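You operate a simulated robot arm through the tools that you are given. There is no shell and no other tool. Be economical: measure what you need, move in short steps, check, and stop when the job is done.

You are at the controls of a simulated robot arm. One attempt, no reset.

JOB
Tie up the black cord and lay it in the kit box.
Fine: use the tie holder; pull the knob all the way; press the free button once.

The check looks at the end state, three seconds after you hand in, the way a careful person would. Anything else that was tipped, shoved, dropped, spilled or broken makes it a failure.

ROBOT AND FRAMES
A 6-joint arm with a two-finger gripper, on a carriage that runs on a rail from [0.002, 1.144] to [-0.002, -1.196] (x, y) and turns from -2.583 to 3.229 rad about z. Base frame: it is fixed where the carriage stands at the start and does not move with it; the origin is on the floor, on the carriage's upright axis, x ahead of it, y to its left, z up. Units: m, rad, N and s.
Its first joint turns from -2.897 to 2.897 rad. Places, roughly: cord [0.75, 1, 0.25]; cord cradle [0.9, 0.2, 0.7]; inside of kit box forty-one [0.9, 0.6, 0.7]. Payload 5 kg.
The tool frame sits at the grasp point between the pads (the TCP): z along the fingers, y along the line on which they close. The tips reach 0.03 m beyond it. The gripper opens to 0.176 m. The gripper's body begins 0.153 m behind the TCP.
Orientation is told as [roll, pitch, yaw] about the base's x, y, z axes, in that order, counted from this pose: with the fingers straight down and closing along the base's y, the tool's x points along the base's -x, its y along +y and its z along -z.

CONTROLS
- The arm moves only by the tool servo_tool. Its arguments are lists of equal length, an entry for each row: "xyz": the shift along the tool's x, y, z in m, a list of three; "angular": the turn, a rotation vector about the tool's x, y, z in degrees, a list of three; "hand": the closure, from 0 (fully open) to 1 (shut). In form: {"xyz": [[tx, ty, tz], ...], "angular": [[ax, ay, az], ...], "hand": [hand, ...]}. A call has 1 to 20 rows; each row shifts and turns the commanded pose from where the row before left it, along the tool's axes as they then stand. Each row takes 0.2 s and may step no farther than 0.05 m and 0.15 rad from the row before; otherwise, or with a gripper value out of range, the whole call is refused. Where a pose cannot be reached the arm comes as near as it can. A force on the tool above 40 N (or 10 N above the force at the start of the call, whichever is more), or a blocked arm, ends the call early, and 0.2 s more pass. Each finger halts on what it meets, pressing with about 33 N; the grip force reading is that of the motor and also rises with nothing between the fingers. The clock runs only during rows and for 0.2 s after the last one: add rows that do not move to give the fingers time. The reply holds the time, the measured pose of the TCP, the force on the tool along the base axes, the opening and the grip force, in the units named above and with some noise, with the torque about the TCP (base axes, N m) and any sound that the robot's microphone picked up, and new pictures: "show" is both (left out), scene, wrist or none.
- Cameras (640 x 400 px; columns grow to the right, rows downward): "scene" is now at [0.0565, 0.248, 1.5946]; the picture's right is [0.45, -0.90, 0.00], its down [-0.58, -0.29, -0.76] and it looks along [0.68, 0.34, -0.65] (base axes); focal length 263 px, centre (320, 200). "wrist" rides on the gripper at [0.067, -0.009, -0.183] in the tool frame; the picture's right is [0.14, 0.99, 0.00], its down [-0.92, 0.13, -0.36] and it looks along [-0.36, 0.05, 0.93] (tool axes); focal length 251 px, centre (320, 200). There is no depth. A picture from a camera that has moved, and an enlarged one, comes with that camera's place and axes in the base frame and with its lens.
- move_column(by): slides the trunk up (or, below 0, down) by that many m; the arm and the scene camera ride with it, the base frame stays. It gives what a move gives, with no picture.
- roll_base(legs): drives the robot by 1 to 6 legs, each [ahead, left, turn to the left] in m, m and rad, along the robot's own axes; the way and the turn of a leg run together, so that a leg with both is an arc; at most 1.5 m and 3.142 rad a leg. The arm and the cameras ride along, it lands a little off, and it stops where it bumps. It keeps to its track: a leg is cut to what the track allows. It gives what a move gives, and a new picture of the scene camera.
- pan_tilt(pan, tilt): turns the head with the scene camera to pan (to the left, within 2.094 rad either way) and tilt (down, from -0.506 to 1.204), counted from straight ahead of the robot. It gives what a move gives, and a new picture of the scene camera.
- zoom(camera, box): a new picture of the part [left, top, right, bottom] of that camera's present view, enlarged. The clock stands still meanwhile.
- sign_off(): hands the job in; it is judged then, once.

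Work in short steps. Places have to be worked out from the pictures, the camera data and where the tool is seen: move nearer, look again, correct. Check each grasp and each placing, and mend what went wrong. You have 120 turns and 260 pictures in all, those below and enlarged ones among them. Open the gripper and draw the arm clear of the work before you hand the job in, unless the task says otherwise; then end with one line.

The tools are called as name(argument=value, ...) on one line, values as JSON. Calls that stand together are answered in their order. servo_tool: Moves the arm, as the interface text tells. Its arguments: {"type":"object","properties":{"xyz":{"type":"array","items":{"type":"array","items":{"type":"number"}}},"angular":{"type":"array","items":{"type":"array","items":{"type":"number"}}},"hand":{"type":"array","items":{"type":"number"}},"show":{"type":"string","enum":["both","scene","wrist","none"]}},"required":["xyz","angular","hand"]} The other tools are called the same way: move_column (by) slides the trunk up or down; roll_base (legs) drives the base; pan_tilt (pan, tilt) turns the head that bears the scene camera; zoom (camera, box) takes an enlarged picture of a part of a camera's view; sign_off () hands the job in.

At the start:

```text
time: 0.0
tool_pos: [0.6618, 0.5231, 1.0513]
tool_rot: [0.001, -0.001, 0.001]
wrist_force: [0.5, 0.3, 0.3]
moment: [0.03, 0.02, -0.03]
gripper_width: 0.176
finger_force: 0.1
trunk travel left (down, up): [-0.15, 0.2]
robot x, y, heading: [-0.0003, 0.0009, -0.004]
head pan, tilt: [0.463, 0.71]
```

scene: 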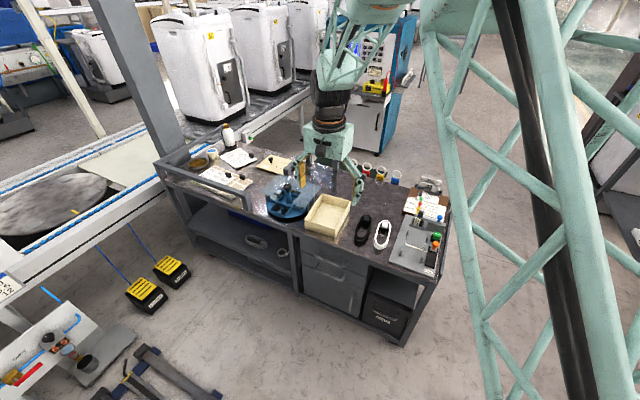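
wrist: 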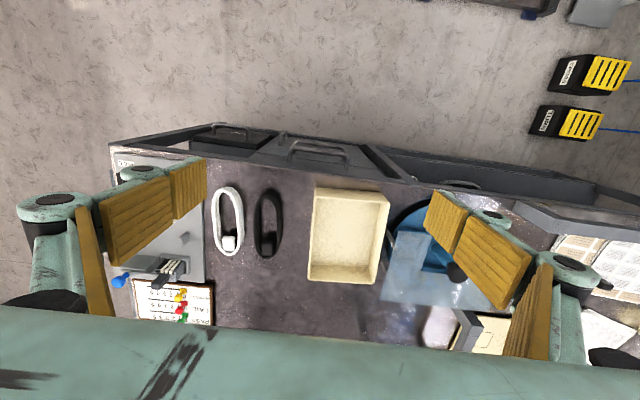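

I'll zoom in on the bench for detail before anything moves.

zoom(camera="scene", box=[300, 140, 460, 290])

zoom(camera="scene", box=[150, 120, 330, 290])

zoom(camera="wrist", box=[100, 120, 300, 340])

```text
2.67 times, centred on (380, 215) of scene
camera zoom: at [0.0565, 0.248, 1.5946], right [0.45, -0.9, 0.0], down [-0.58, -0.29, -0.76], along [0.68, 0.34, -0.65], focal length 702 px, centre (160, 160)
```

zoom: 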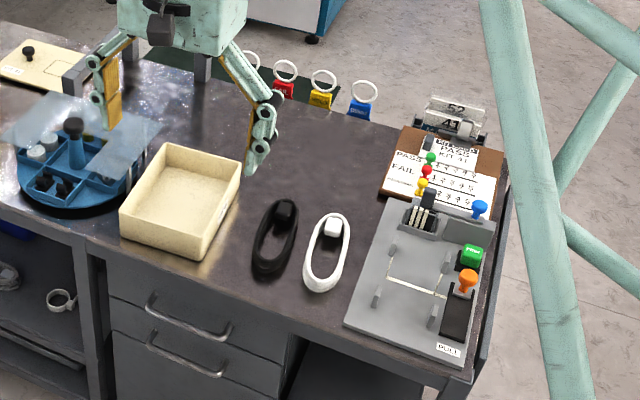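

```text
2.35 times, centred on (240, 205) of scene
camera zoom: at [0.0565, 0.248, 1.5946], right [0.45, -0.9, 0.0], down [-0.58, -0.29, -0.76], along [0.68, 0.34, -0.65], focal length 620 px, centre (508, 188)
```

zoom: 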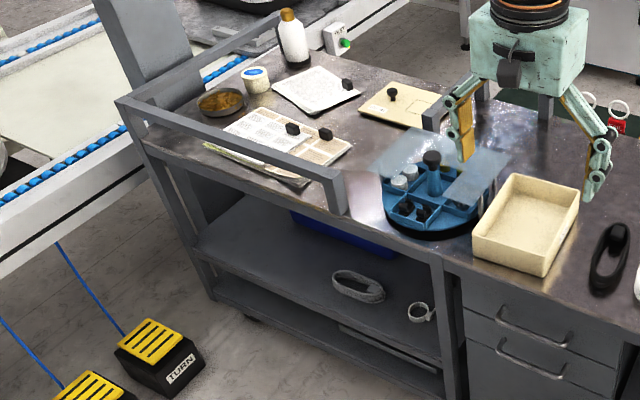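

```text
1.82 times, centred on (200, 230) of wrist
camera zoom: at [0.5956, 0.5132, 1.2352], right [-0.14, 0.99, 0.0], down [0.92, 0.13, 0.36], along [0.36, 0.05, -0.93], focal length 457 px, centre (538, 146)
```

zoom: 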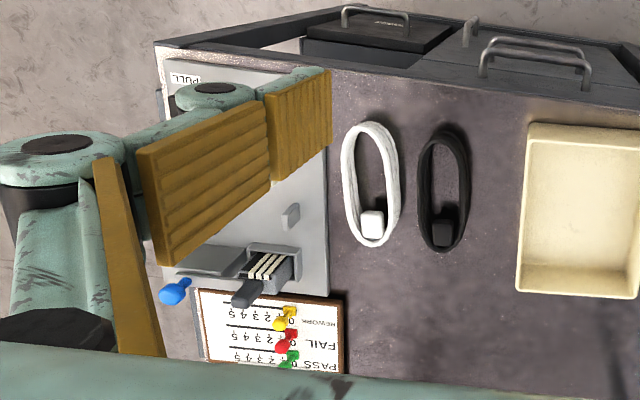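

Two cords lie on the bench, and there's also something coil-shaped on the lower shelf near the stated place. I'll zoom in on each before choosing.

zoom(camera="scene", box=[230, 215, 310, 275])

zoom(camera="scene", box=[385, 165, 455, 280])

zoom(camera="scene", box=[340, 200, 410, 260])

```text
6.67 times, centred on (270, 245) of scene
camera zoom: at [0.0565, 0.248, 1.5946], right [0.45, -0.9, 0.0], down [-0.58, -0.29, -0.76], along [0.68, 0.34, -0.65], focal length 1755 px, centre (653, -100)
```

zoom: 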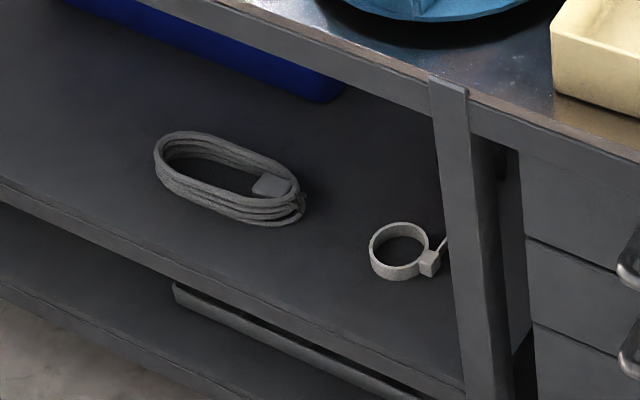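

```text
3.48 times, centred on (420, 222) of scene
camera zoom: at [0.0565, 0.248, 1.5946], right [0.45, -0.9, 0.0], down [-0.58, -0.29, -0.76], along [0.68, 0.34, -0.65], focal length 916 px, centre (-28, 122)
```

zoom: 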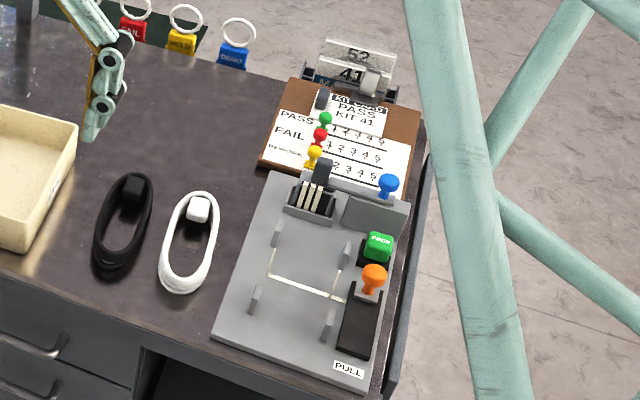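

```text
6.67 times, centred on (375, 230) of scene
camera zoom: at [0.0565, 0.248, 1.5946], right [0.45, -0.9, 0.0], down [-0.58, -0.29, -0.76], along [0.68, 0.34, -0.65], focal length 1755 px, centre (-47, 0)
```

zoom: 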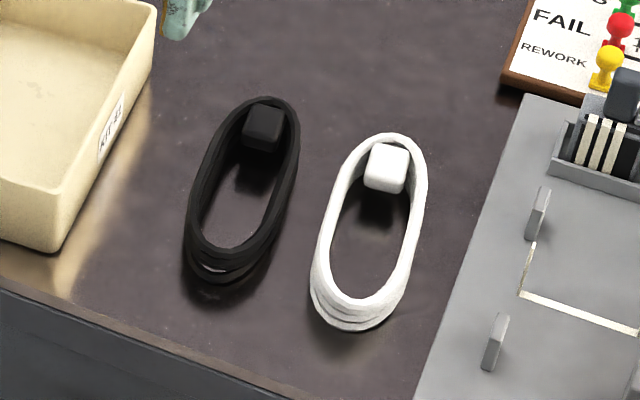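

The shelf coil is grey and loose, while the cord on the bench is plainly black, so the bench one matches the job. I'll bring the wrist camera over the cradle board to read its labels.

servo_tool(xyz=[[0, -0.04, 0], [0, -0.04, 0], [0, -0.04, 0], [0, -0.04, 0], [0, -0.04, 0], [0, -0.04, 0], [0, -0.04, 0], [0, -0.04, 0]], angular=[[0, 0, 0], [0, 0, 0], [0, 0, 0], [0, 0, 0], [0, 0, 0], [0, 0, 0], [0, 0, 0], [0, 0, 0]], hand=[0, 0, 0, 0, 0, 0, 0, 0])

```text
time: 1.8
tool_pos: [0.6616, 0.2027, 1.0509]
tool_rot: [-0.001, 0.0, 0.002]
wrist_force: [0.3, 0.1, -1.6]
moment: [-0.04, 0.01, -0.01]
gripper_width: 0.1761
finger_force: 0.2
trunk travel left (down, up): [-0.15, 0.2]
robot x, y, heading: [0.0028, -0.0009, 0.0]
head pan, tilt: [0.463, 0.71]
camera scene: at [0.0565, 0.2482, 1.5946], right [0.45, -0.9, 0.0], down [-0.58, -0.29, -0.76], along [0.68, 0.34, -0.65], focal length 263 px, centre (320, 200)
camera wrist: at [0.5952, 0.193, 1.2354], right [-0.14, 0.99, 0.0], down [0.92, 0.13, 0.36], along [0.36, 0.05, -0.93], focal length 251 px, centre (320, 200)
```

scene: 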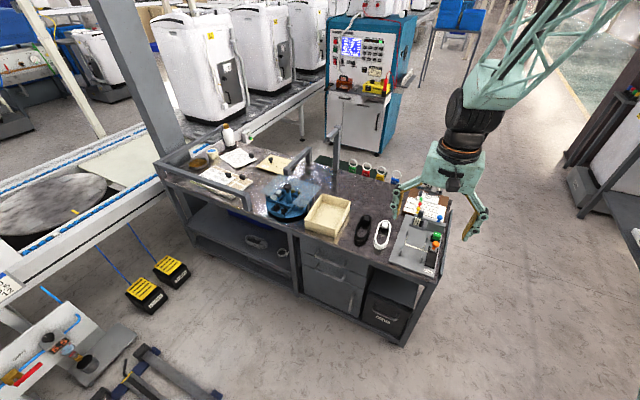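
wrist: 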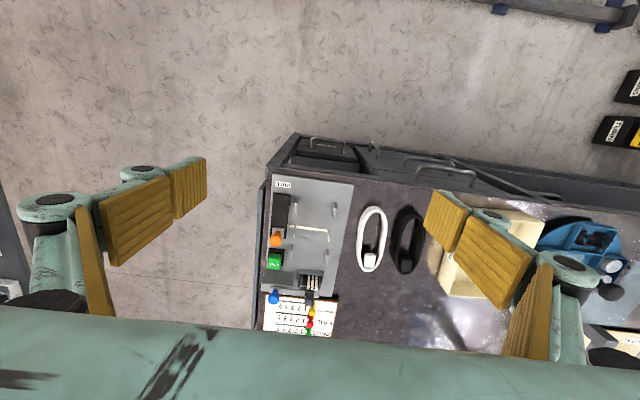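

The board is in clear view between the fingers; I'll zoom on it in both cameras.

zoom(camera="wrist", box=[255, 170, 355, 340])

zoom(camera="scene", box=[380, 175, 460, 285])

zoom(camera="wrist", box=[345, 180, 445, 290])

```text
2.35 times, centred on (305, 255) of wrist
camera zoom: at [0.5952, 0.193, 1.2354], right [-0.14, 0.99, 0.0], down [0.92, 0.13, 0.36], along [0.36, 0.05, -0.93], focal length 592 px, centre (355, 71)
```

zoom: 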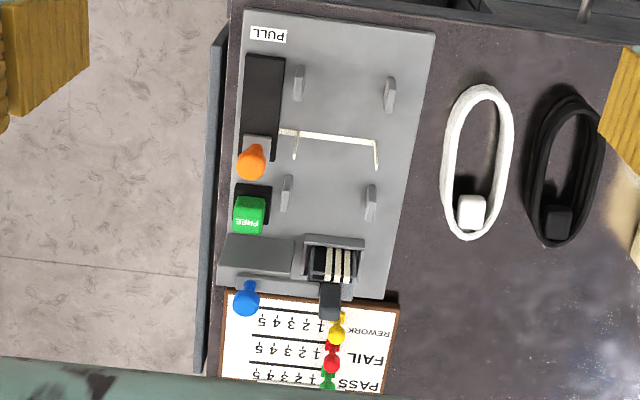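

```text
3.64 times, centred on (420, 230) of scene
camera zoom: at [0.0565, 0.2482, 1.5946], right [0.45, -0.9, 0.0], down [-0.58, -0.29, -0.76], along [0.68, 0.34, -0.65], focal length 958 px, centre (-44, 91)
```

zoom: 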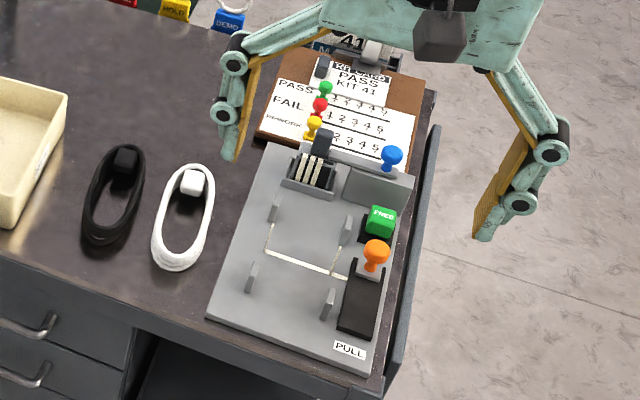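

```text
3.64 times, centred on (395, 235) of wrist
camera zoom: at [0.5952, 0.193, 1.2354], right [-0.14, 0.99, 0.0], down [0.92, 0.13, 0.36], along [0.36, 0.05, -0.93], focal length 914 px, centre (47, 73)
```

zoom: 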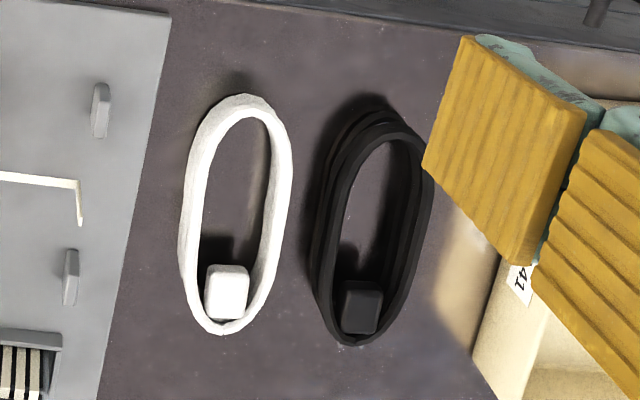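

The green button reads FREE, the orange knob slides along a slot marked PULL, and a tie is already laid across between the four posts, at about (0.868, 0.213). I plan to pinch the cord by its near bend, clear of the tie prongs and posts, so I go above that bend with the fingers turned to close along x.

servo_tool(xyz=[[-0.023, 0.039, 0.016], [-0.023, 0.039, 0.016], [-0.023, 0.039, 0.016], [-0.023, 0.039, 0.016], [-0.023, 0.039, 0.016], [-0.023, 0.039, 0.016], [0, 0, 0], [0, 0, 0], [0, 0, 0], [0, 0, 0], [0, 0, 0], [0, 0, 0], [0, 0, 0], [0, 0, 0], [0, 0, 0], [0, 0, 0], [0, 0, 0], [0, 0, 0]], angular=[[0, 0, 0], [0, 0, 0], [0, 0, 0], [0, 0, 0], [0, 0, 0], [0, 0, 0], [0, 0, 8.18], [0, 0, 8.18], [0, 0, 8.18], [0, 0, 8.18], [0, 0, 8.18], [0, 0, 8.18], [0, 0, 8.18], [0, 0, 8.18], [0, 0, 8.18], [0, 0, 8.18], [0, 0, 8.2], [0, 0, 0]], hand=[0, 0, 0, 0, 0, 0, 0, 0, 0, 0, 0, 0, 0, 0, 0, 0, 0, 0])

```text
time: 5.6
tool_pos: [0.7991, 0.4369, 0.9551]
tool_rot: [0.0, 0.001, -1.573]
wrist_force: [0.0, 0.3, -1.2]
moment: [0.0, 0.02, 0.0]
gripper_width: 0.176
finger_force: 0.1
trunk travel left (down, up): [-0.15, 0.2]
robot x, y, heading: [0.0032, -0.0015, -0.006]
head pan, tilt: [0.463, 0.71]
camera scene: at [0.0565, 0.248, 1.5946], right [0.45, -0.9, 0.0], down [-0.58, -0.29, -0.76], along [0.68, 0.34, -0.65], focal length 263 px, centre (320, 200)
camera wrist: at [0.7912, 0.5034, 1.1392], right [0.99, 0.14, 0.0], down [0.13, -0.92, 0.36], along [0.05, -0.36, -0.93], focal length 251 px, centre (320, 200)
```

scene: 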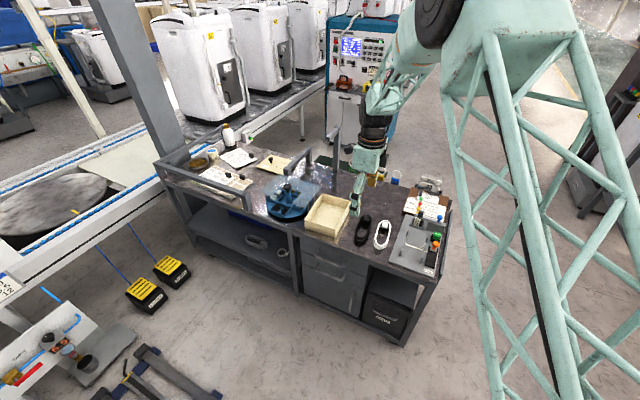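
wrist: 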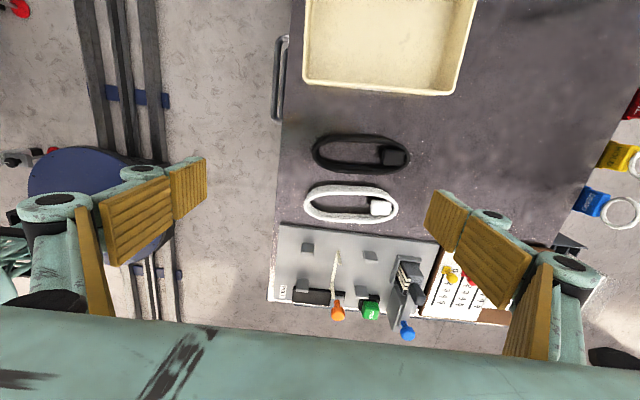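

Comparing the two views puts the cord surface near z≈0.725, running from (0.79, 0.426) to (0.95, 0.446). I'll zoom on cord and cradle for finer measurement.

zoom(camera="wrist", box=[270, 215, 450, 325])

zoom(camera="wrist", box=[290, 110, 430, 230])

zoom(camera="wrist", box=[280, 0, 500, 120])

```text
3.56 times, centred on (360, 270) of wrist
camera zoom: at [0.7912, 0.5034, 1.1392], right [0.99, 0.14, 0.0], down [0.13, -0.92, 0.36], along [0.05, -0.36, -0.93], focal length 894 px, centre (178, -49)
```

zoom: 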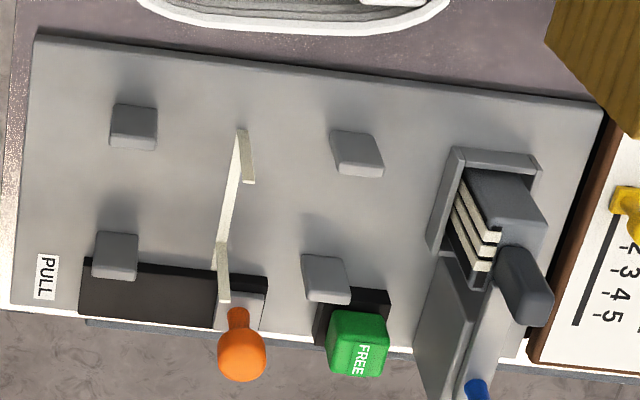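

```text
3.33 times, centred on (360, 170) of wrist
camera zoom: at [0.7912, 0.5034, 1.1392], right [0.99, 0.14, 0.0], down [0.13, -0.92, 0.36], along [0.05, -0.36, -0.93], focal length 838 px, centre (187, 300)
```

zoom: 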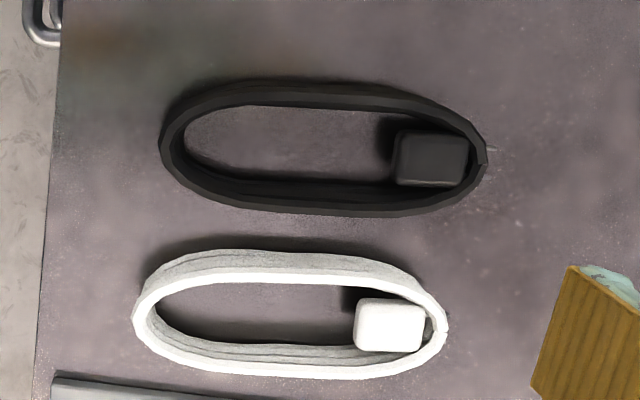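

```text
2.91 times, centred on (390, 60) of wrist
camera zoom: at [0.7912, 0.5034, 1.1392], right [0.99, 0.14, 0.0], down [0.13, -0.92, 0.36], along [0.05, -0.36, -0.93], focal length 731 px, centre (116, 607)
```

zoom: 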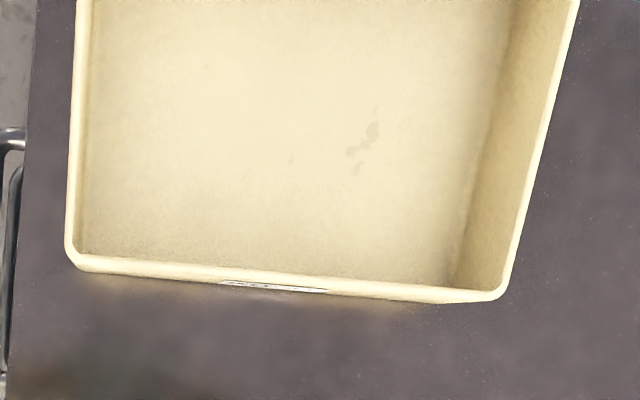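

The cord sits as an upright loop about 0.065 wide, yawed ~7°, and the posts leave roughly 0.077 between them. I'll turn 7° to match, half-close the fingers, and come down to z=0.80 over the near bend for another look.

servo_tool(xyz=[[-0.01, -0.003, 0.03], [0, 0, 0.04], [0, 0, 0.04], [0, 0, 0.03], [0, 0, 0.015], [0, 0, 0]], angular=[[0, 0, -7], [0, 0, 0], [0, 0, 0], [0, 0, 0], [0, 0, 0], [0, 0, 0]], hand=[0.55, 0.55, 0.55, 0.55, 0.55, 0.55])

```text
time: 7.0
tool_pos: [0.7972, 0.4267, 0.7989]
tool_rot: [-0.002, -0.001, -1.45]
wrist_force: [0.4, 0.4, -0.8]
moment: [0.01, 0.07, 0.0]
gripper_width: 0.0791
finger_force: 0.0
trunk travel left (down, up): [-0.15, 0.2]
robot x, y, heading: [0.0, -0.001, 0.004]
head pan, tilt: [0.463, 0.71]
camera scene: at [0.0568, 0.2481, 1.5946], right [0.45, -0.9, 0.0], down [-0.58, -0.29, -0.76], along [0.68, 0.34, -0.65], focal length 263 px, centre (320, 200)
camera wrist: at [0.7804, 0.4918, 0.9838], right [0.97, 0.26, 0.0], down [0.24, -0.9, 0.36], along [0.09, -0.35, -0.93], focal length 251 px, centre (320, 200)
```

scene: 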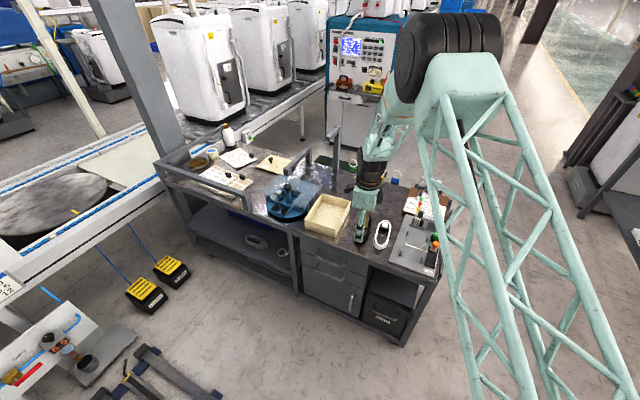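
wrist: 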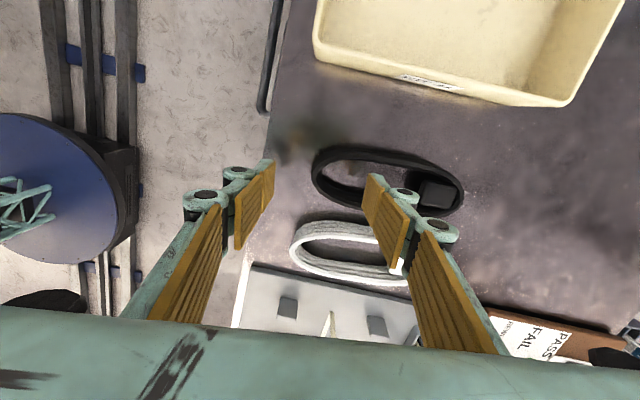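

The tips straddle the near bend; I'll zoom in to judge how they line up with the loop.

zoom(camera="wrist", box=[220, 110, 480, 270])

zoom(camera="scene", box=[330, 190, 410, 260])

```text
2.46 times, centred on (350, 190) of wrist
camera zoom: at [0.7804, 0.4918, 0.9838], right [0.97, 0.26, 0.0], down [0.24, -0.9, 0.36], along [0.09, -0.35, -0.93], focal length 619 px, centre (246, 225)
```

zoom: 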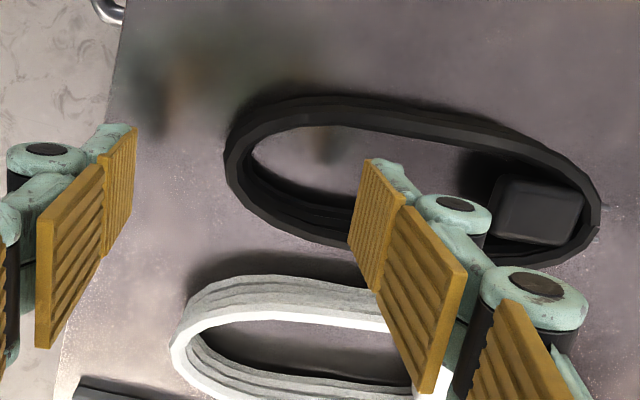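

```text
5.71 times, centred on (370, 225) of scene
camera zoom: at [0.0568, 0.2481, 1.5946], right [0.45, -0.9, 0.0], down [-0.58, -0.29, -0.76], along [0.68, 0.34, -0.65], focal length 1505 px, centre (34, 57)
```

zoom: 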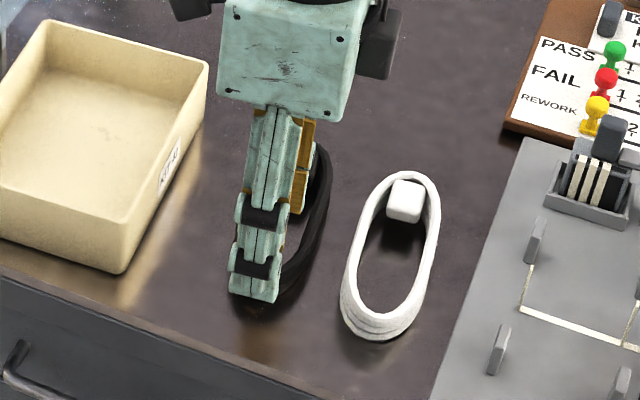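

The fingers straddle the bend, just ~3 mm too far toward +y. I'll shift that much and descend until the tips are near z=0.718.

servo_tool(xyz=[[-0.003, 0, 0.02], [0, 0, 0.02], [0, 0, 0.011], [0, 0, 0]], angular=[[0, 0, 0], [0, 0, 0], [0, 0, 0], [0, 0, 0]], hand=[0.55, 0.55, 0.55, 0.55], show="wrist")

zoom(camera="wrist", box=[220, 90, 480, 250])

zoom(camera="scene", box=[330, 190, 410, 260])

```text
time: 7.6
tool_pos: [0.8065, 0.4257, 0.7717]
tool_rot: [0.017, 0.006, -1.449]
wrist_force: [7.5, -2.3, 14.8]
moment: [0.01, -1.0, -0.13]
gripper_width: 0.088
finger_force: 6.2
trunk travel left (down, up): [-0.15, 0.2]
robot x, y, heading: [-0.0004, 0.0031, 0.001]
head pan, tilt: [0.463, 0.71]
stopped in row 3: the force on the tool passed its limit at 45 N (the readings are from after the stop); the commanded pose is now the measured one
camera wrist: at [0.7861, 0.4883, 0.9564], right [0.97, 0.26, 0.02], down [0.23, -0.9, 0.36], along [0.11, -0.34, -0.93], focal length 251 px, centre (320, 200)
```

wrist: 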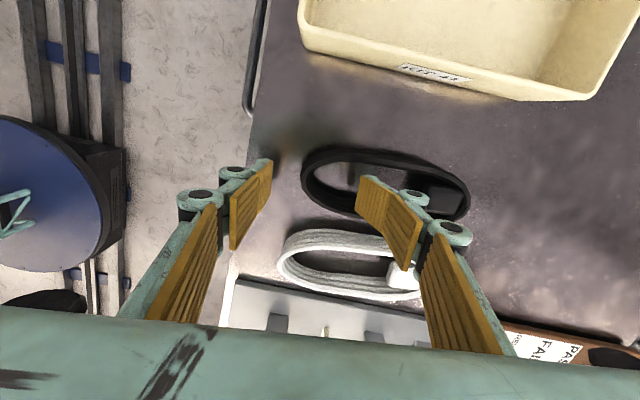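

```text
2.46 times, centred on (350, 170) of wrist
camera zoom: at [0.7861, 0.4883, 0.9564], right [0.97, 0.26, 0.02], down [0.23, -0.9, 0.36], along [0.11, -0.34, -0.93], focal length 619 px, centre (246, 274)
```

zoom: 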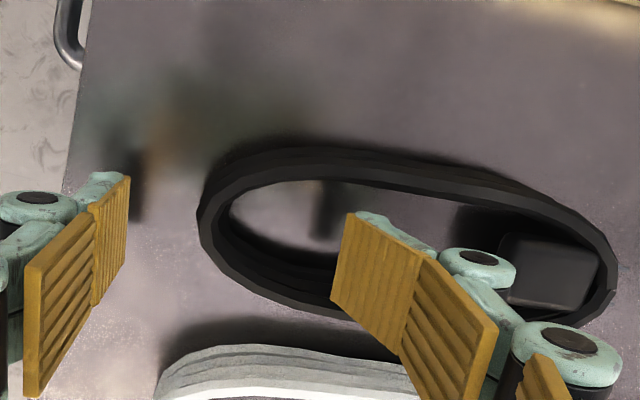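

```text
5.71 times, centred on (370, 225) of scene
camera zoom: at [0.0553, 0.2474, 1.5948], right [0.44, -0.9, 0.0], down [-0.58, -0.29, -0.76], along [0.68, 0.34, -0.65], focal length 1505 px, centre (34, 57)
```

zoom: 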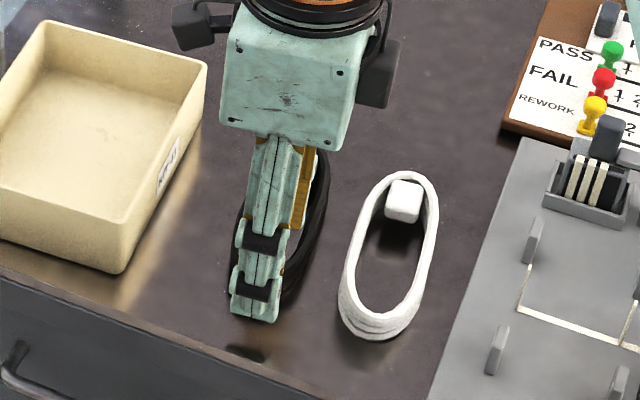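

The inner fingertip touched the top of the strand; the loop's interior there is barely wider than the finger. I'll back off and instead grip the whole loop across its width, just beyond its centre so the fingers later pass between tie and rear posts. Up first, then turn 90°.

servo_tool(xyz=[[0, 0, -0.03], [0, 0, -0.04], [0, 0, -0.04], [0, 0, -0.04], [0, 0, 0], [0, 0, 0], [0, 0, 0], [0, 0, 0], [0, 0, 0], [0, 0, 0], [0, 0, 0], [0, 0, 0], [0, 0, 0], [0, 0, 0], [0, 0, 0], [0, 0, 0]], angular=[[0, 0, 0], [0, 0, 0], [0, 0, 0], [0, 0, 0], [0, 0, -8.2], [0, 0, -8.2], [0, 0, -8.2], [0, 0, -8.2], [0, 0, -8.2], [0, 0, -8.2], [0, 0, -8.2], [0, 0, -8.2], [0, 0, -8.2], [0, 0, -8.2], [0, 0, -8.2], [0, 0, 0]], hand=[0.55, 0.55, 0.3, 0.3, 0.3, 0.3, 0.3, 0.3, 0.3, 0.3, 0.3, 0.3, 0.3, 0.3, 0.3, 0.3])

```text
time: 11.0
tool_pos: [0.8021, 0.4235, 0.9191]
tool_rot: [0.003, -0.014, 0.126]
wrist_force: [0.3, -0.1, 0.1]
moment: [0.01, 0.01, -0.01]
gripper_width: 0.1233
finger_force: 0.1
trunk travel left (down, up): [-0.15, 0.2]
robot x, y, heading: [-0.0024, 0.0006, 0.004]
head pan, tilt: [0.463, 0.71]
camera scene: at [0.0566, 0.2479, 1.5946], right [0.45, -0.9, 0.0], down [-0.58, -0.29, -0.76], along [0.68, 0.34, -0.65], focal length 263 px, centre (320, 200)
camera wrist: at [0.7357, 0.4052, 1.1025], right [-0.26, 0.97, 0.0], down [0.9, 0.24, 0.37], along [0.36, 0.1, -0.93], focal length 251 px, centre (320, 200)
```

scene: 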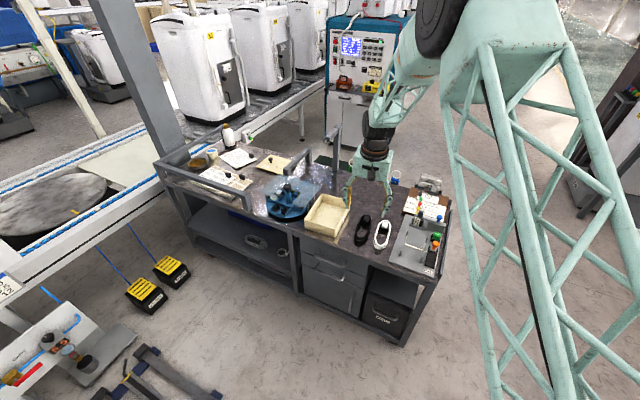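
wrist: 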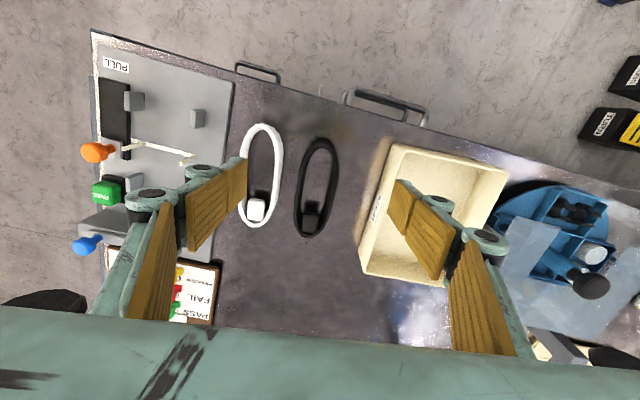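

The cord seems unmoved. I'll zoom to measure it and the gap to the white cord.

zoom(camera="wrist", box=[230, 110, 410, 250])

```text
2.86 times, centred on (320, 180) of wrist
camera zoom: at [0.7357, 0.4052, 1.1025], right [-0.26, 0.97, 0.0], down [0.9, 0.24, 0.37], along [0.36, 0.1, -0.93], focal length 718 px, centre (320, 257)
```

zoom: 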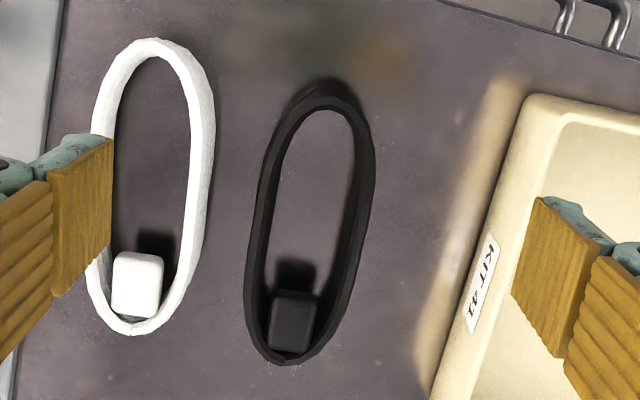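

The loop measures about 0.058 wide, centred near (0.869, 0.432), with ~2.5 cm to the white cord. I'll go above the point 26 mm beyond its centre at z=0.80, opening 0.074.

servo_tool(xyz=[[-0.031, 0, 0.03], [-0.031, 0, 0.03], [-0.0315, -0.001, 0.03], [0, 0, 0.029], [0, 0, 0]], angular=[[0, 0.8, 1.2], [0, 0, 0], [0, 0, 0], [0, 0, 0], [0, 0, 0]], hand=[0.58, 0.58, 0.58, 0.58, 0.58], show="wrist")

zoom(camera="wrist", box=[230, 70, 410, 210])

zoom(camera="scene", box=[330, 180, 410, 250])

```text
time: 12.2
tool_pos: [0.8965, 0.4343, 0.7991]
tool_rot: [0.003, 0.001, 0.103]
wrist_force: [-0.1, 0.5, -1.3]
moment: [0.01, 0.04, -0.03]
gripper_width: 0.0738
finger_force: 0.2
trunk travel left (down, up): [-0.15, 0.2]
robot x, y, heading: [0.0006, 0.0016, -0.001]
head pan, tilt: [0.463, 0.71]
camera wrist: at [0.8309, 0.4175, 0.9842], right [-0.24, 0.97, 0.0], down [0.91, 0.22, 0.36], along [0.35, 0.09, -0.93], focal length 251 px, centre (320, 200)
```

wrist: 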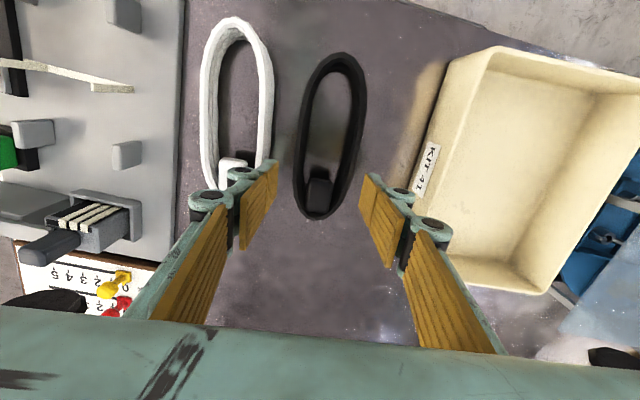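

```text
2.86 times, centred on (320, 140) of wrist
camera zoom: at [0.8309, 0.4175, 0.9842], right [-0.24, 0.97, 0.0], down [0.91, 0.22, 0.36], along [0.35, 0.09, -0.93], focal length 718 px, centre (320, 371)
```

zoom: 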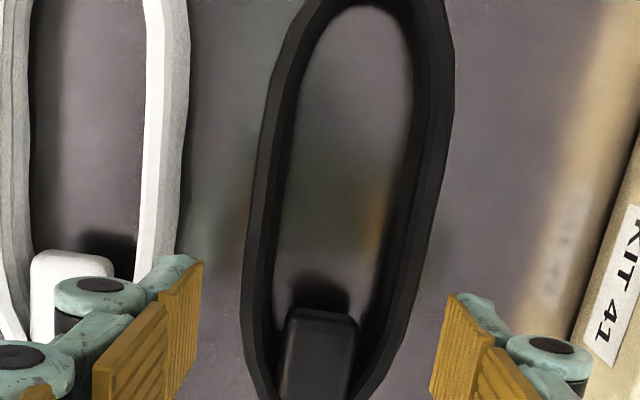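

```text
5.71 times, centred on (370, 215) of scene
camera zoom: at [0.0573, 0.2481, 1.5946], right [0.45, -0.9, 0.0], down [-0.58, -0.29, -0.76], along [0.68, 0.34, -0.65], focal length 1505 px, centre (34, 114)
```

zoom: 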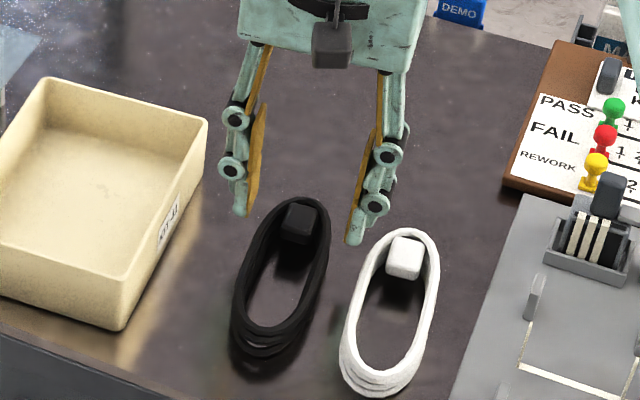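

The fingers are centred on the cord, but the -y finger's back would come close to the white cord. I'll narrow to 0.065, shift 1 mm toward +y, and descend to just above the cord's top to check.

servo_tool(xyz=[[0, 0.001, 0], [0, 0, 0.012], [0, 0, 0.012], [0, 0, 0]], angular=[[0, 0, 0], [0, 0, 0], [0, 0, 0], [0, 0, 0]], hand=[0.632, 0.632, 0.632, 0.632], show="none")

zoom(camera="wrist", box=[220, 100, 420, 250])

zoom(camera="scene", box=[330, 180, 410, 250])

```text
time: 13.2
tool_pos: [0.8945, 0.4365, 0.778]
tool_rot: [0.006, -0.001, 0.104]
wrist_force: [-2.8, 5.6, 14.2]
moment: [0.57, -0.02, 0.15]
gripper_width: 0.0688
finger_force: 3.8
trunk travel left (down, up): [-0.15, 0.2]
robot x, y, heading: [0.0016, 0.0014, -0.0]
head pan, tilt: [0.463, 0.71]
```

```text
2.67 times, centred on (320, 175) of wrist
camera zoom: at [0.8297, 0.4192, 0.9625], right [-0.24, 0.97, 0.01], down [0.9, 0.22, 0.36], along [0.35, 0.09, -0.93], focal length 670 px, centre (320, 267)
```

zoom: 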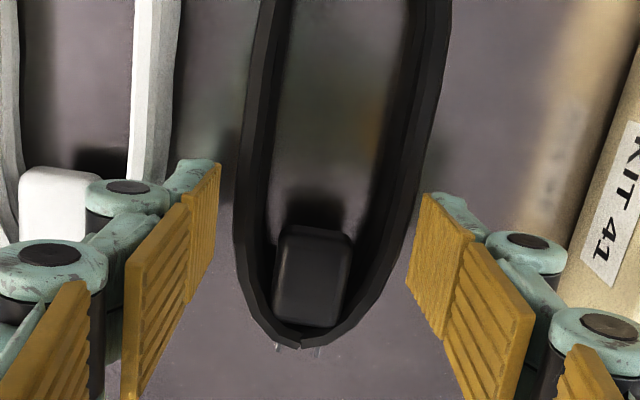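

```text
5.71 times, centred on (370, 215) of scene
camera zoom: at [0.0557, 0.2479, 1.5948], right [0.45, -0.9, 0.0], down [-0.58, -0.29, -0.76], along [0.68, 0.34, -0.65], focal length 1505 px, centre (34, 114)
```

zoom: 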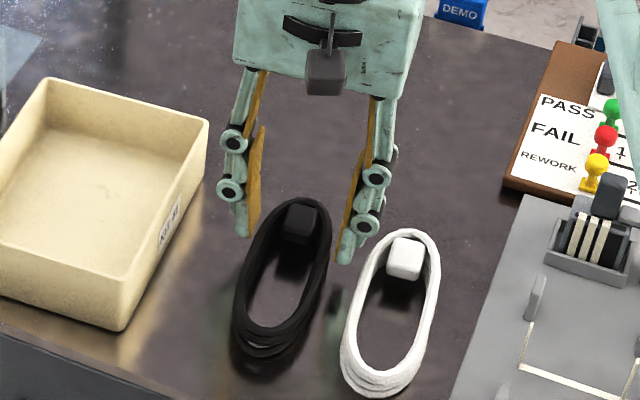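

Force and torque say the +y fingertip touched the cord's shoulder at tip z≈0.748. So I lift 2 cm, shift 4 mm to +y, open to 0.074 (leaving the -y finger where it was), then descend again.

servo_tool(xyz=[[0, 0, -0.02], [0, 0.003, 0], [0, 0, 0.01], [0, 0, 0.01], [0, 0, 0.006], [0, 0, 0]], angular=[[0, 0, 0], [0, 0, 0], [0, 0, 0], [0, 0, 0], [0, 0, 0], [0, 0, 0]], hand=[0.58, 0.58, 0.58, 0.58, 0.58, 0.58], show="none")

zoom(camera="wrist", box=[220, 100, 420, 250])

```text
time: 14.6
tool_pos: [0.8944, 0.4386, 0.7703]
tool_rot: [0.004, 0.002, 0.102]
wrist_force: [0.0, -0.1, 0.3]
moment: [0.03, 0.0, 0.02]
gripper_width: 0.074
finger_force: 0.0
trunk travel left (down, up): [-0.15, 0.2]
robot x, y, heading: [-0.0016, 0.0004, 0.002]
head pan, tilt: [0.463, 0.71]
```

```text
2.67 times, centred on (320, 175) of wrist
camera zoom: at [0.8303, 0.4207, 0.9551], right [-0.24, 0.97, 0.0], down [0.91, 0.22, 0.36], along [0.35, 0.09, -0.93], focal length 670 px, centre (320, 267)
```

zoom: 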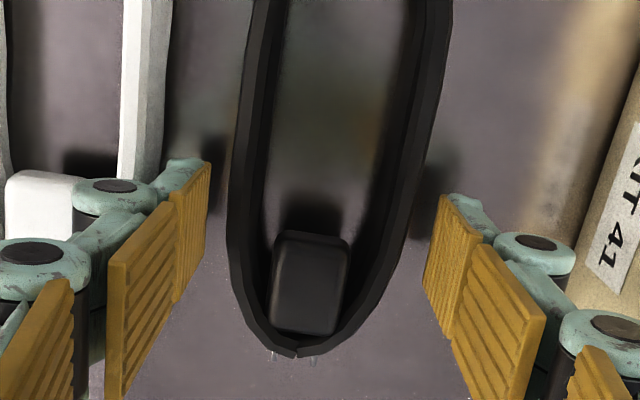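

No contact now, with the tip below the cord's top and room on both sides. Going down further to z=0.752.

servo_tool(xyz=[[0, 0, 0.007], [0, 0, 0.006], [0, 0, 0.005], [0, 0, 0]], angular=[[0, 0, 0], [0, 0, 0], [0, 0, 0], [0, 0, 0]], hand=[0.58, 0.58, 0.58, 0.58], show="none")

zoom(camera="wrist", box=[220, 100, 420, 250])

zoom(camera="scene", box=[330, 180, 410, 250])

```text
time: 15.6
tool_pos: [0.8949, 0.4382, 0.7516]
tool_rot: [0.004, 0.002, 0.104]
wrist_force: [0.1, 2.3, 2.1]
moment: [-0.13, 0.11, -0.08]
gripper_width: 0.0739
finger_force: 0.1
trunk travel left (down, up): [-0.15, 0.2]
robot x, y, heading: [0.0042, 0.0001, 0.001]
head pan, tilt: [0.463, 0.71]
```

```text
2.67 times, centred on (320, 175) of wrist
camera zoom: at [0.83, 0.4212, 0.9363], right [-0.24, 0.97, 0.0], down [0.91, 0.22, 0.36], along [0.35, 0.09, -0.93], focal length 670 px, centre (320, 267)
```

zoom: 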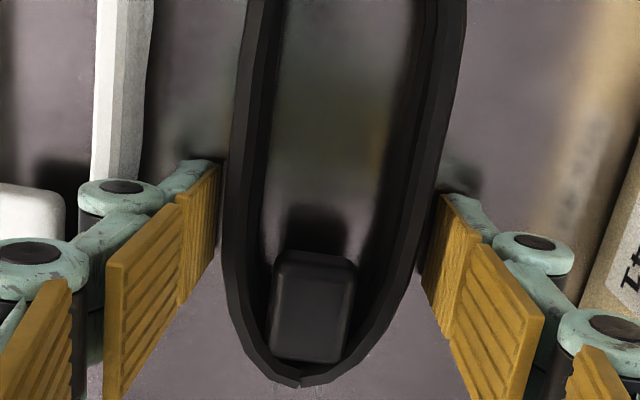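

```text
5.71 times, centred on (370, 215) of scene
camera zoom: at [0.0566, 0.248, 1.5946], right [0.45, -0.9, 0.0], down [-0.58, -0.29, -0.76], along [0.68, 0.34, -0.65], focal length 1505 px, centre (34, 114)
```

zoom: 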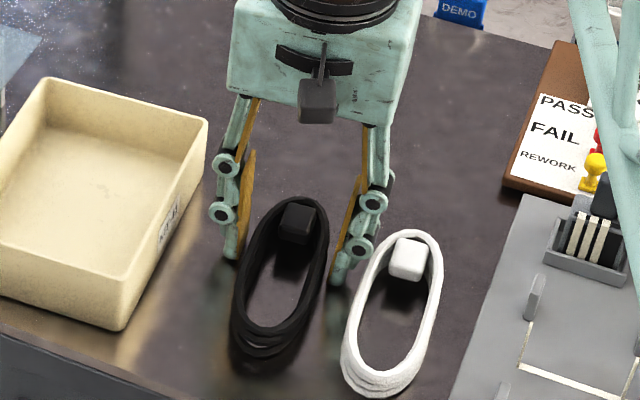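

The -y finger's back is just brushing the white cord, so I'll close right here, which draws that finger away from it.

servo_tool(xyz=[[0, 0, 0], [0, 0, 0], [0, 0, 0]], angular=[[0, 0, 0], [0, 0, 0], [0, 0, 0]], hand=[0.63, 0.68, 0.7], show="none")

zoom(camera="wrist", box=[220, 100, 420, 250])

zoom(camera="scene", box=[330, 180, 410, 250])

```text
time: 16.4
tool_pos: [0.896, 0.4384, 0.7518]
tool_rot: [0.004, 0.003, 0.103]
wrist_force: [-0.3, 0.1, -0.3]
moment: [0.01, -0.06, 0.0]
gripper_width: 0.063
finger_force: 32.7
trunk travel left (down, up): [-0.15, 0.2]
robot x, y, heading: [0.001, 0.0005, -0.002]
head pan, tilt: [0.463, 0.71]
```

```text
2.67 times, centred on (320, 175) of wrist
camera zoom: at [0.8303, 0.421, 0.9367], right [-0.24, 0.97, 0.0], down [0.91, 0.22, 0.36], along [0.35, 0.09, -0.93], focal length 670 px, centre (320, 267)
```

zoom: 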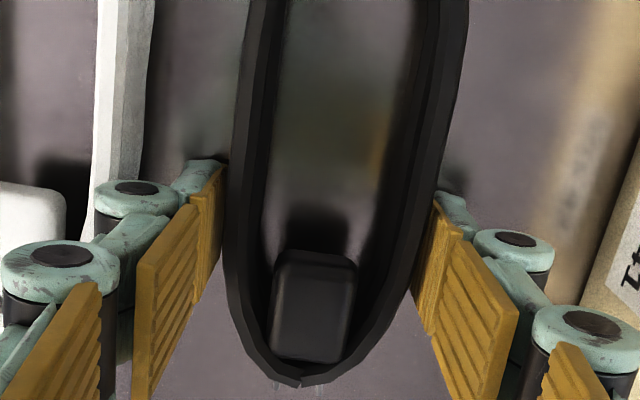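

```text
5.71 times, centred on (370, 215) of scene
camera zoom: at [0.0567, 0.248, 1.5946], right [0.45, -0.9, 0.0], down [-0.58, -0.29, -0.76], along [0.68, 0.34, -0.65], focal length 1505 px, centre (34, 114)
```

zoom: 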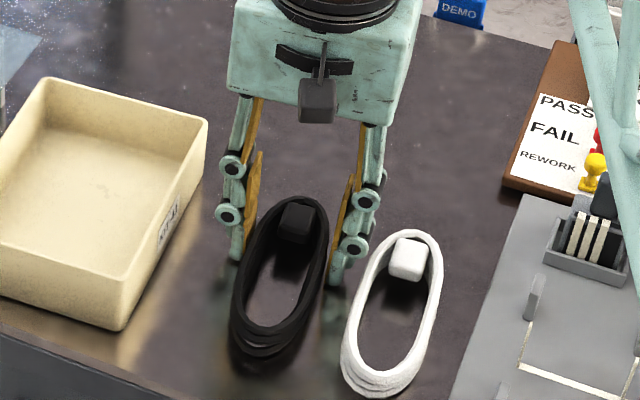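

It's gripped at 0.063 m with full force. I'll lift 4 cm and check that the cord comes up level.

servo_tool(xyz=[[0, 0, -0.01], [0, 0, -0.015], [0, 0, -0.015], [0, 0, 0]], angular=[[0, 0, 0], [0, 0, 0], [0, 0, 0], [0, 0, 0]], hand=[0.72, 0.72, 0.72, 0.72], show="wrist")

zoom(camera="scene", box=[330, 180, 410, 250])

```text
time: 17.4
tool_pos: [0.8949, 0.438, 0.7919]
tool_rot: [0.006, 0.003, 0.104]
wrist_force: [-0.4, -0.3, -1.5]
moment: [0.04, -0.1, 0.03]
gripper_width: 0.0629
finger_force: 32.8
trunk travel left (down, up): [-0.15, 0.2]
robot x, y, heading: [-0.0012, -0.002, 0.002]
head pan, tilt: [0.463, 0.71]
camera wrist: at [0.8306, 0.4204, 0.9766], right [-0.24, 0.97, 0.0], down [0.91, 0.22, 0.36], along [0.35, 0.09, -0.93], focal length 251 px, centre (320, 200)
```

wrist: 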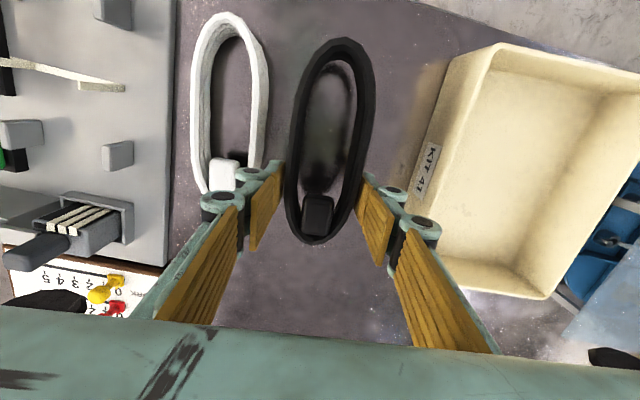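

```text
5.71 times, centred on (370, 215) of scene
camera zoom: at [0.0564, 0.2479, 1.5946], right [0.45, -0.9, 0.0], down [-0.58, -0.29, -0.76], along [0.68, 0.34, -0.65], focal length 1505 px, centre (34, 114)
```

zoom: 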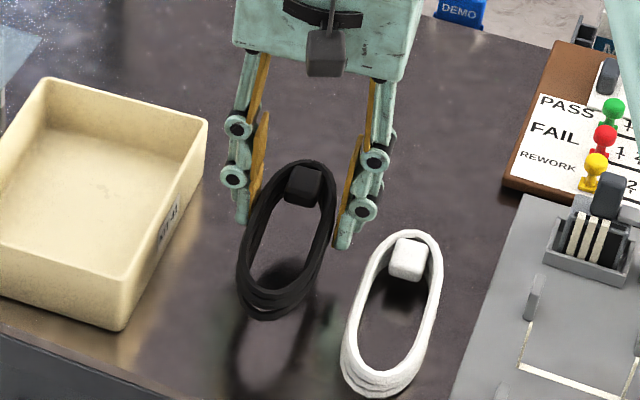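

The cord is up and level. Next I raise it to z=0.90, square up the yaw, and carry it over the cradle.

servo_tool(xyz=[[0, 0, -0.036], [0, 0, -0.036], [0, 0, -0.036], [0.001, -0.0387, 0], [0.001, -0.0387, 0], [0.001, -0.0387, 0], [0.001, -0.0387, 0], [0.001, -0.0387, 0], [0.001, -0.0387, 0], [0, 0, 0]], angular=[[0, 0, 3], [0, 0, 2.96], [0, 0, 0], [0, 0, 0], [0, 0, 0], [0, 0, 0], [0, 0, 0], [0, 0, 0], [0, 0, 0], [0, 0, 0]], hand=[0.72, 0.72, 0.72, 0.72, 0.72, 0.72, 0.72, 0.72, 0.72, 0.72])

zoom(camera="scene", box=[375, 170, 455, 280])

zoom(camera="wrist", box=[220, 70, 420, 250])

```text
time: 19.6
tool_pos: [0.8888, 0.2047, 0.9001]
tool_rot: [0.005, 0.002, 0.0]
wrist_force: [0.2, -1.1, -2.0]
moment: [0.11, -0.03, 0.01]
gripper_width: 0.0631
finger_force: 33.3
trunk travel left (down, up): [-0.15, 0.2]
robot x, y, heading: [-0.0001, 0.0007, -0.0]
head pan, tilt: [0.463, 0.71]
camera scene: at [0.0566, 0.2476, 1.5947], right [0.45, -0.9, 0.0], down [-0.58, -0.29, -0.76], along [0.68, 0.34, -0.65], focal length 263 px, centre (320, 200)
camera wrist: at [0.823, 0.1945, 1.0844], right [-0.14, 0.99, 0.0], down [0.92, 0.13, 0.36], along [0.36, 0.05, -0.93], focal length 251 px, centre (320, 200)
```

scene: 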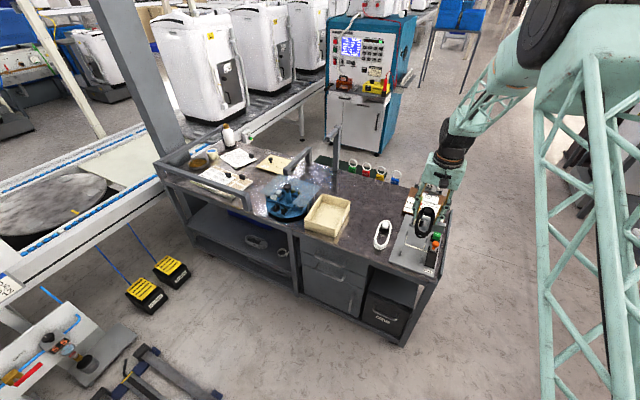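
wrist: 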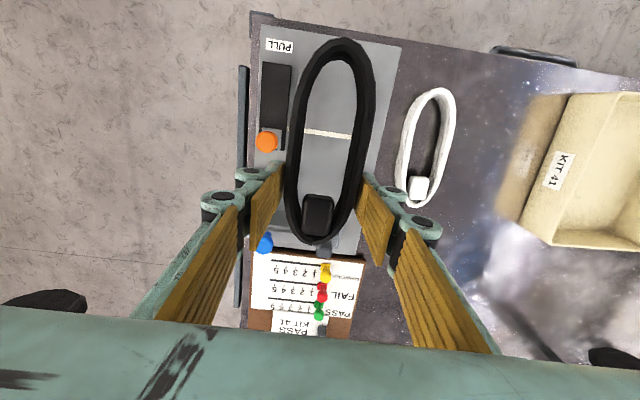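

```text
3.64 times, centred on (415, 225) of scene
camera zoom: at [0.0566, 0.2476, 1.5947], right [0.45, -0.9, 0.0], down [-0.58, -0.29, -0.76], along [0.68, 0.34, -0.65], focal length 958 px, centre (-26, 109)
```

zoom: 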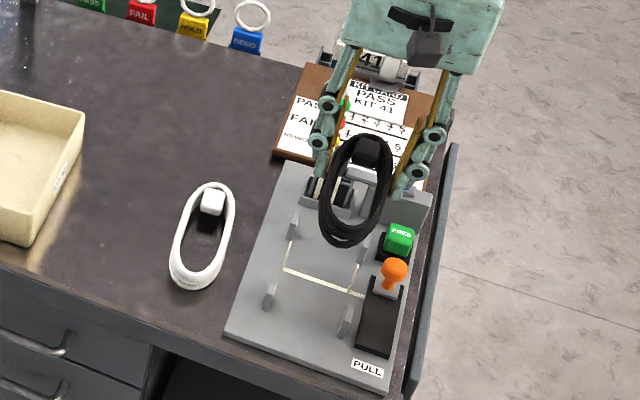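

```text
2.22 times, centred on (320, 160) of wrist
camera zoom: at [0.823, 0.1945, 1.0844], right [-0.14, 0.99, 0.0], down [0.92, 0.13, 0.36], along [0.36, 0.05, -0.93], focal length 559 px, centre (320, 289)
```

zoom: 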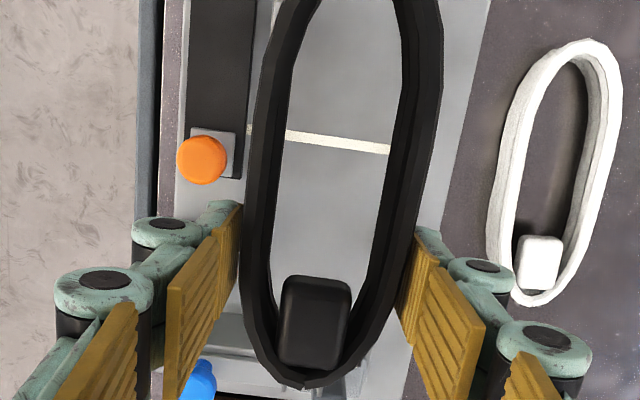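

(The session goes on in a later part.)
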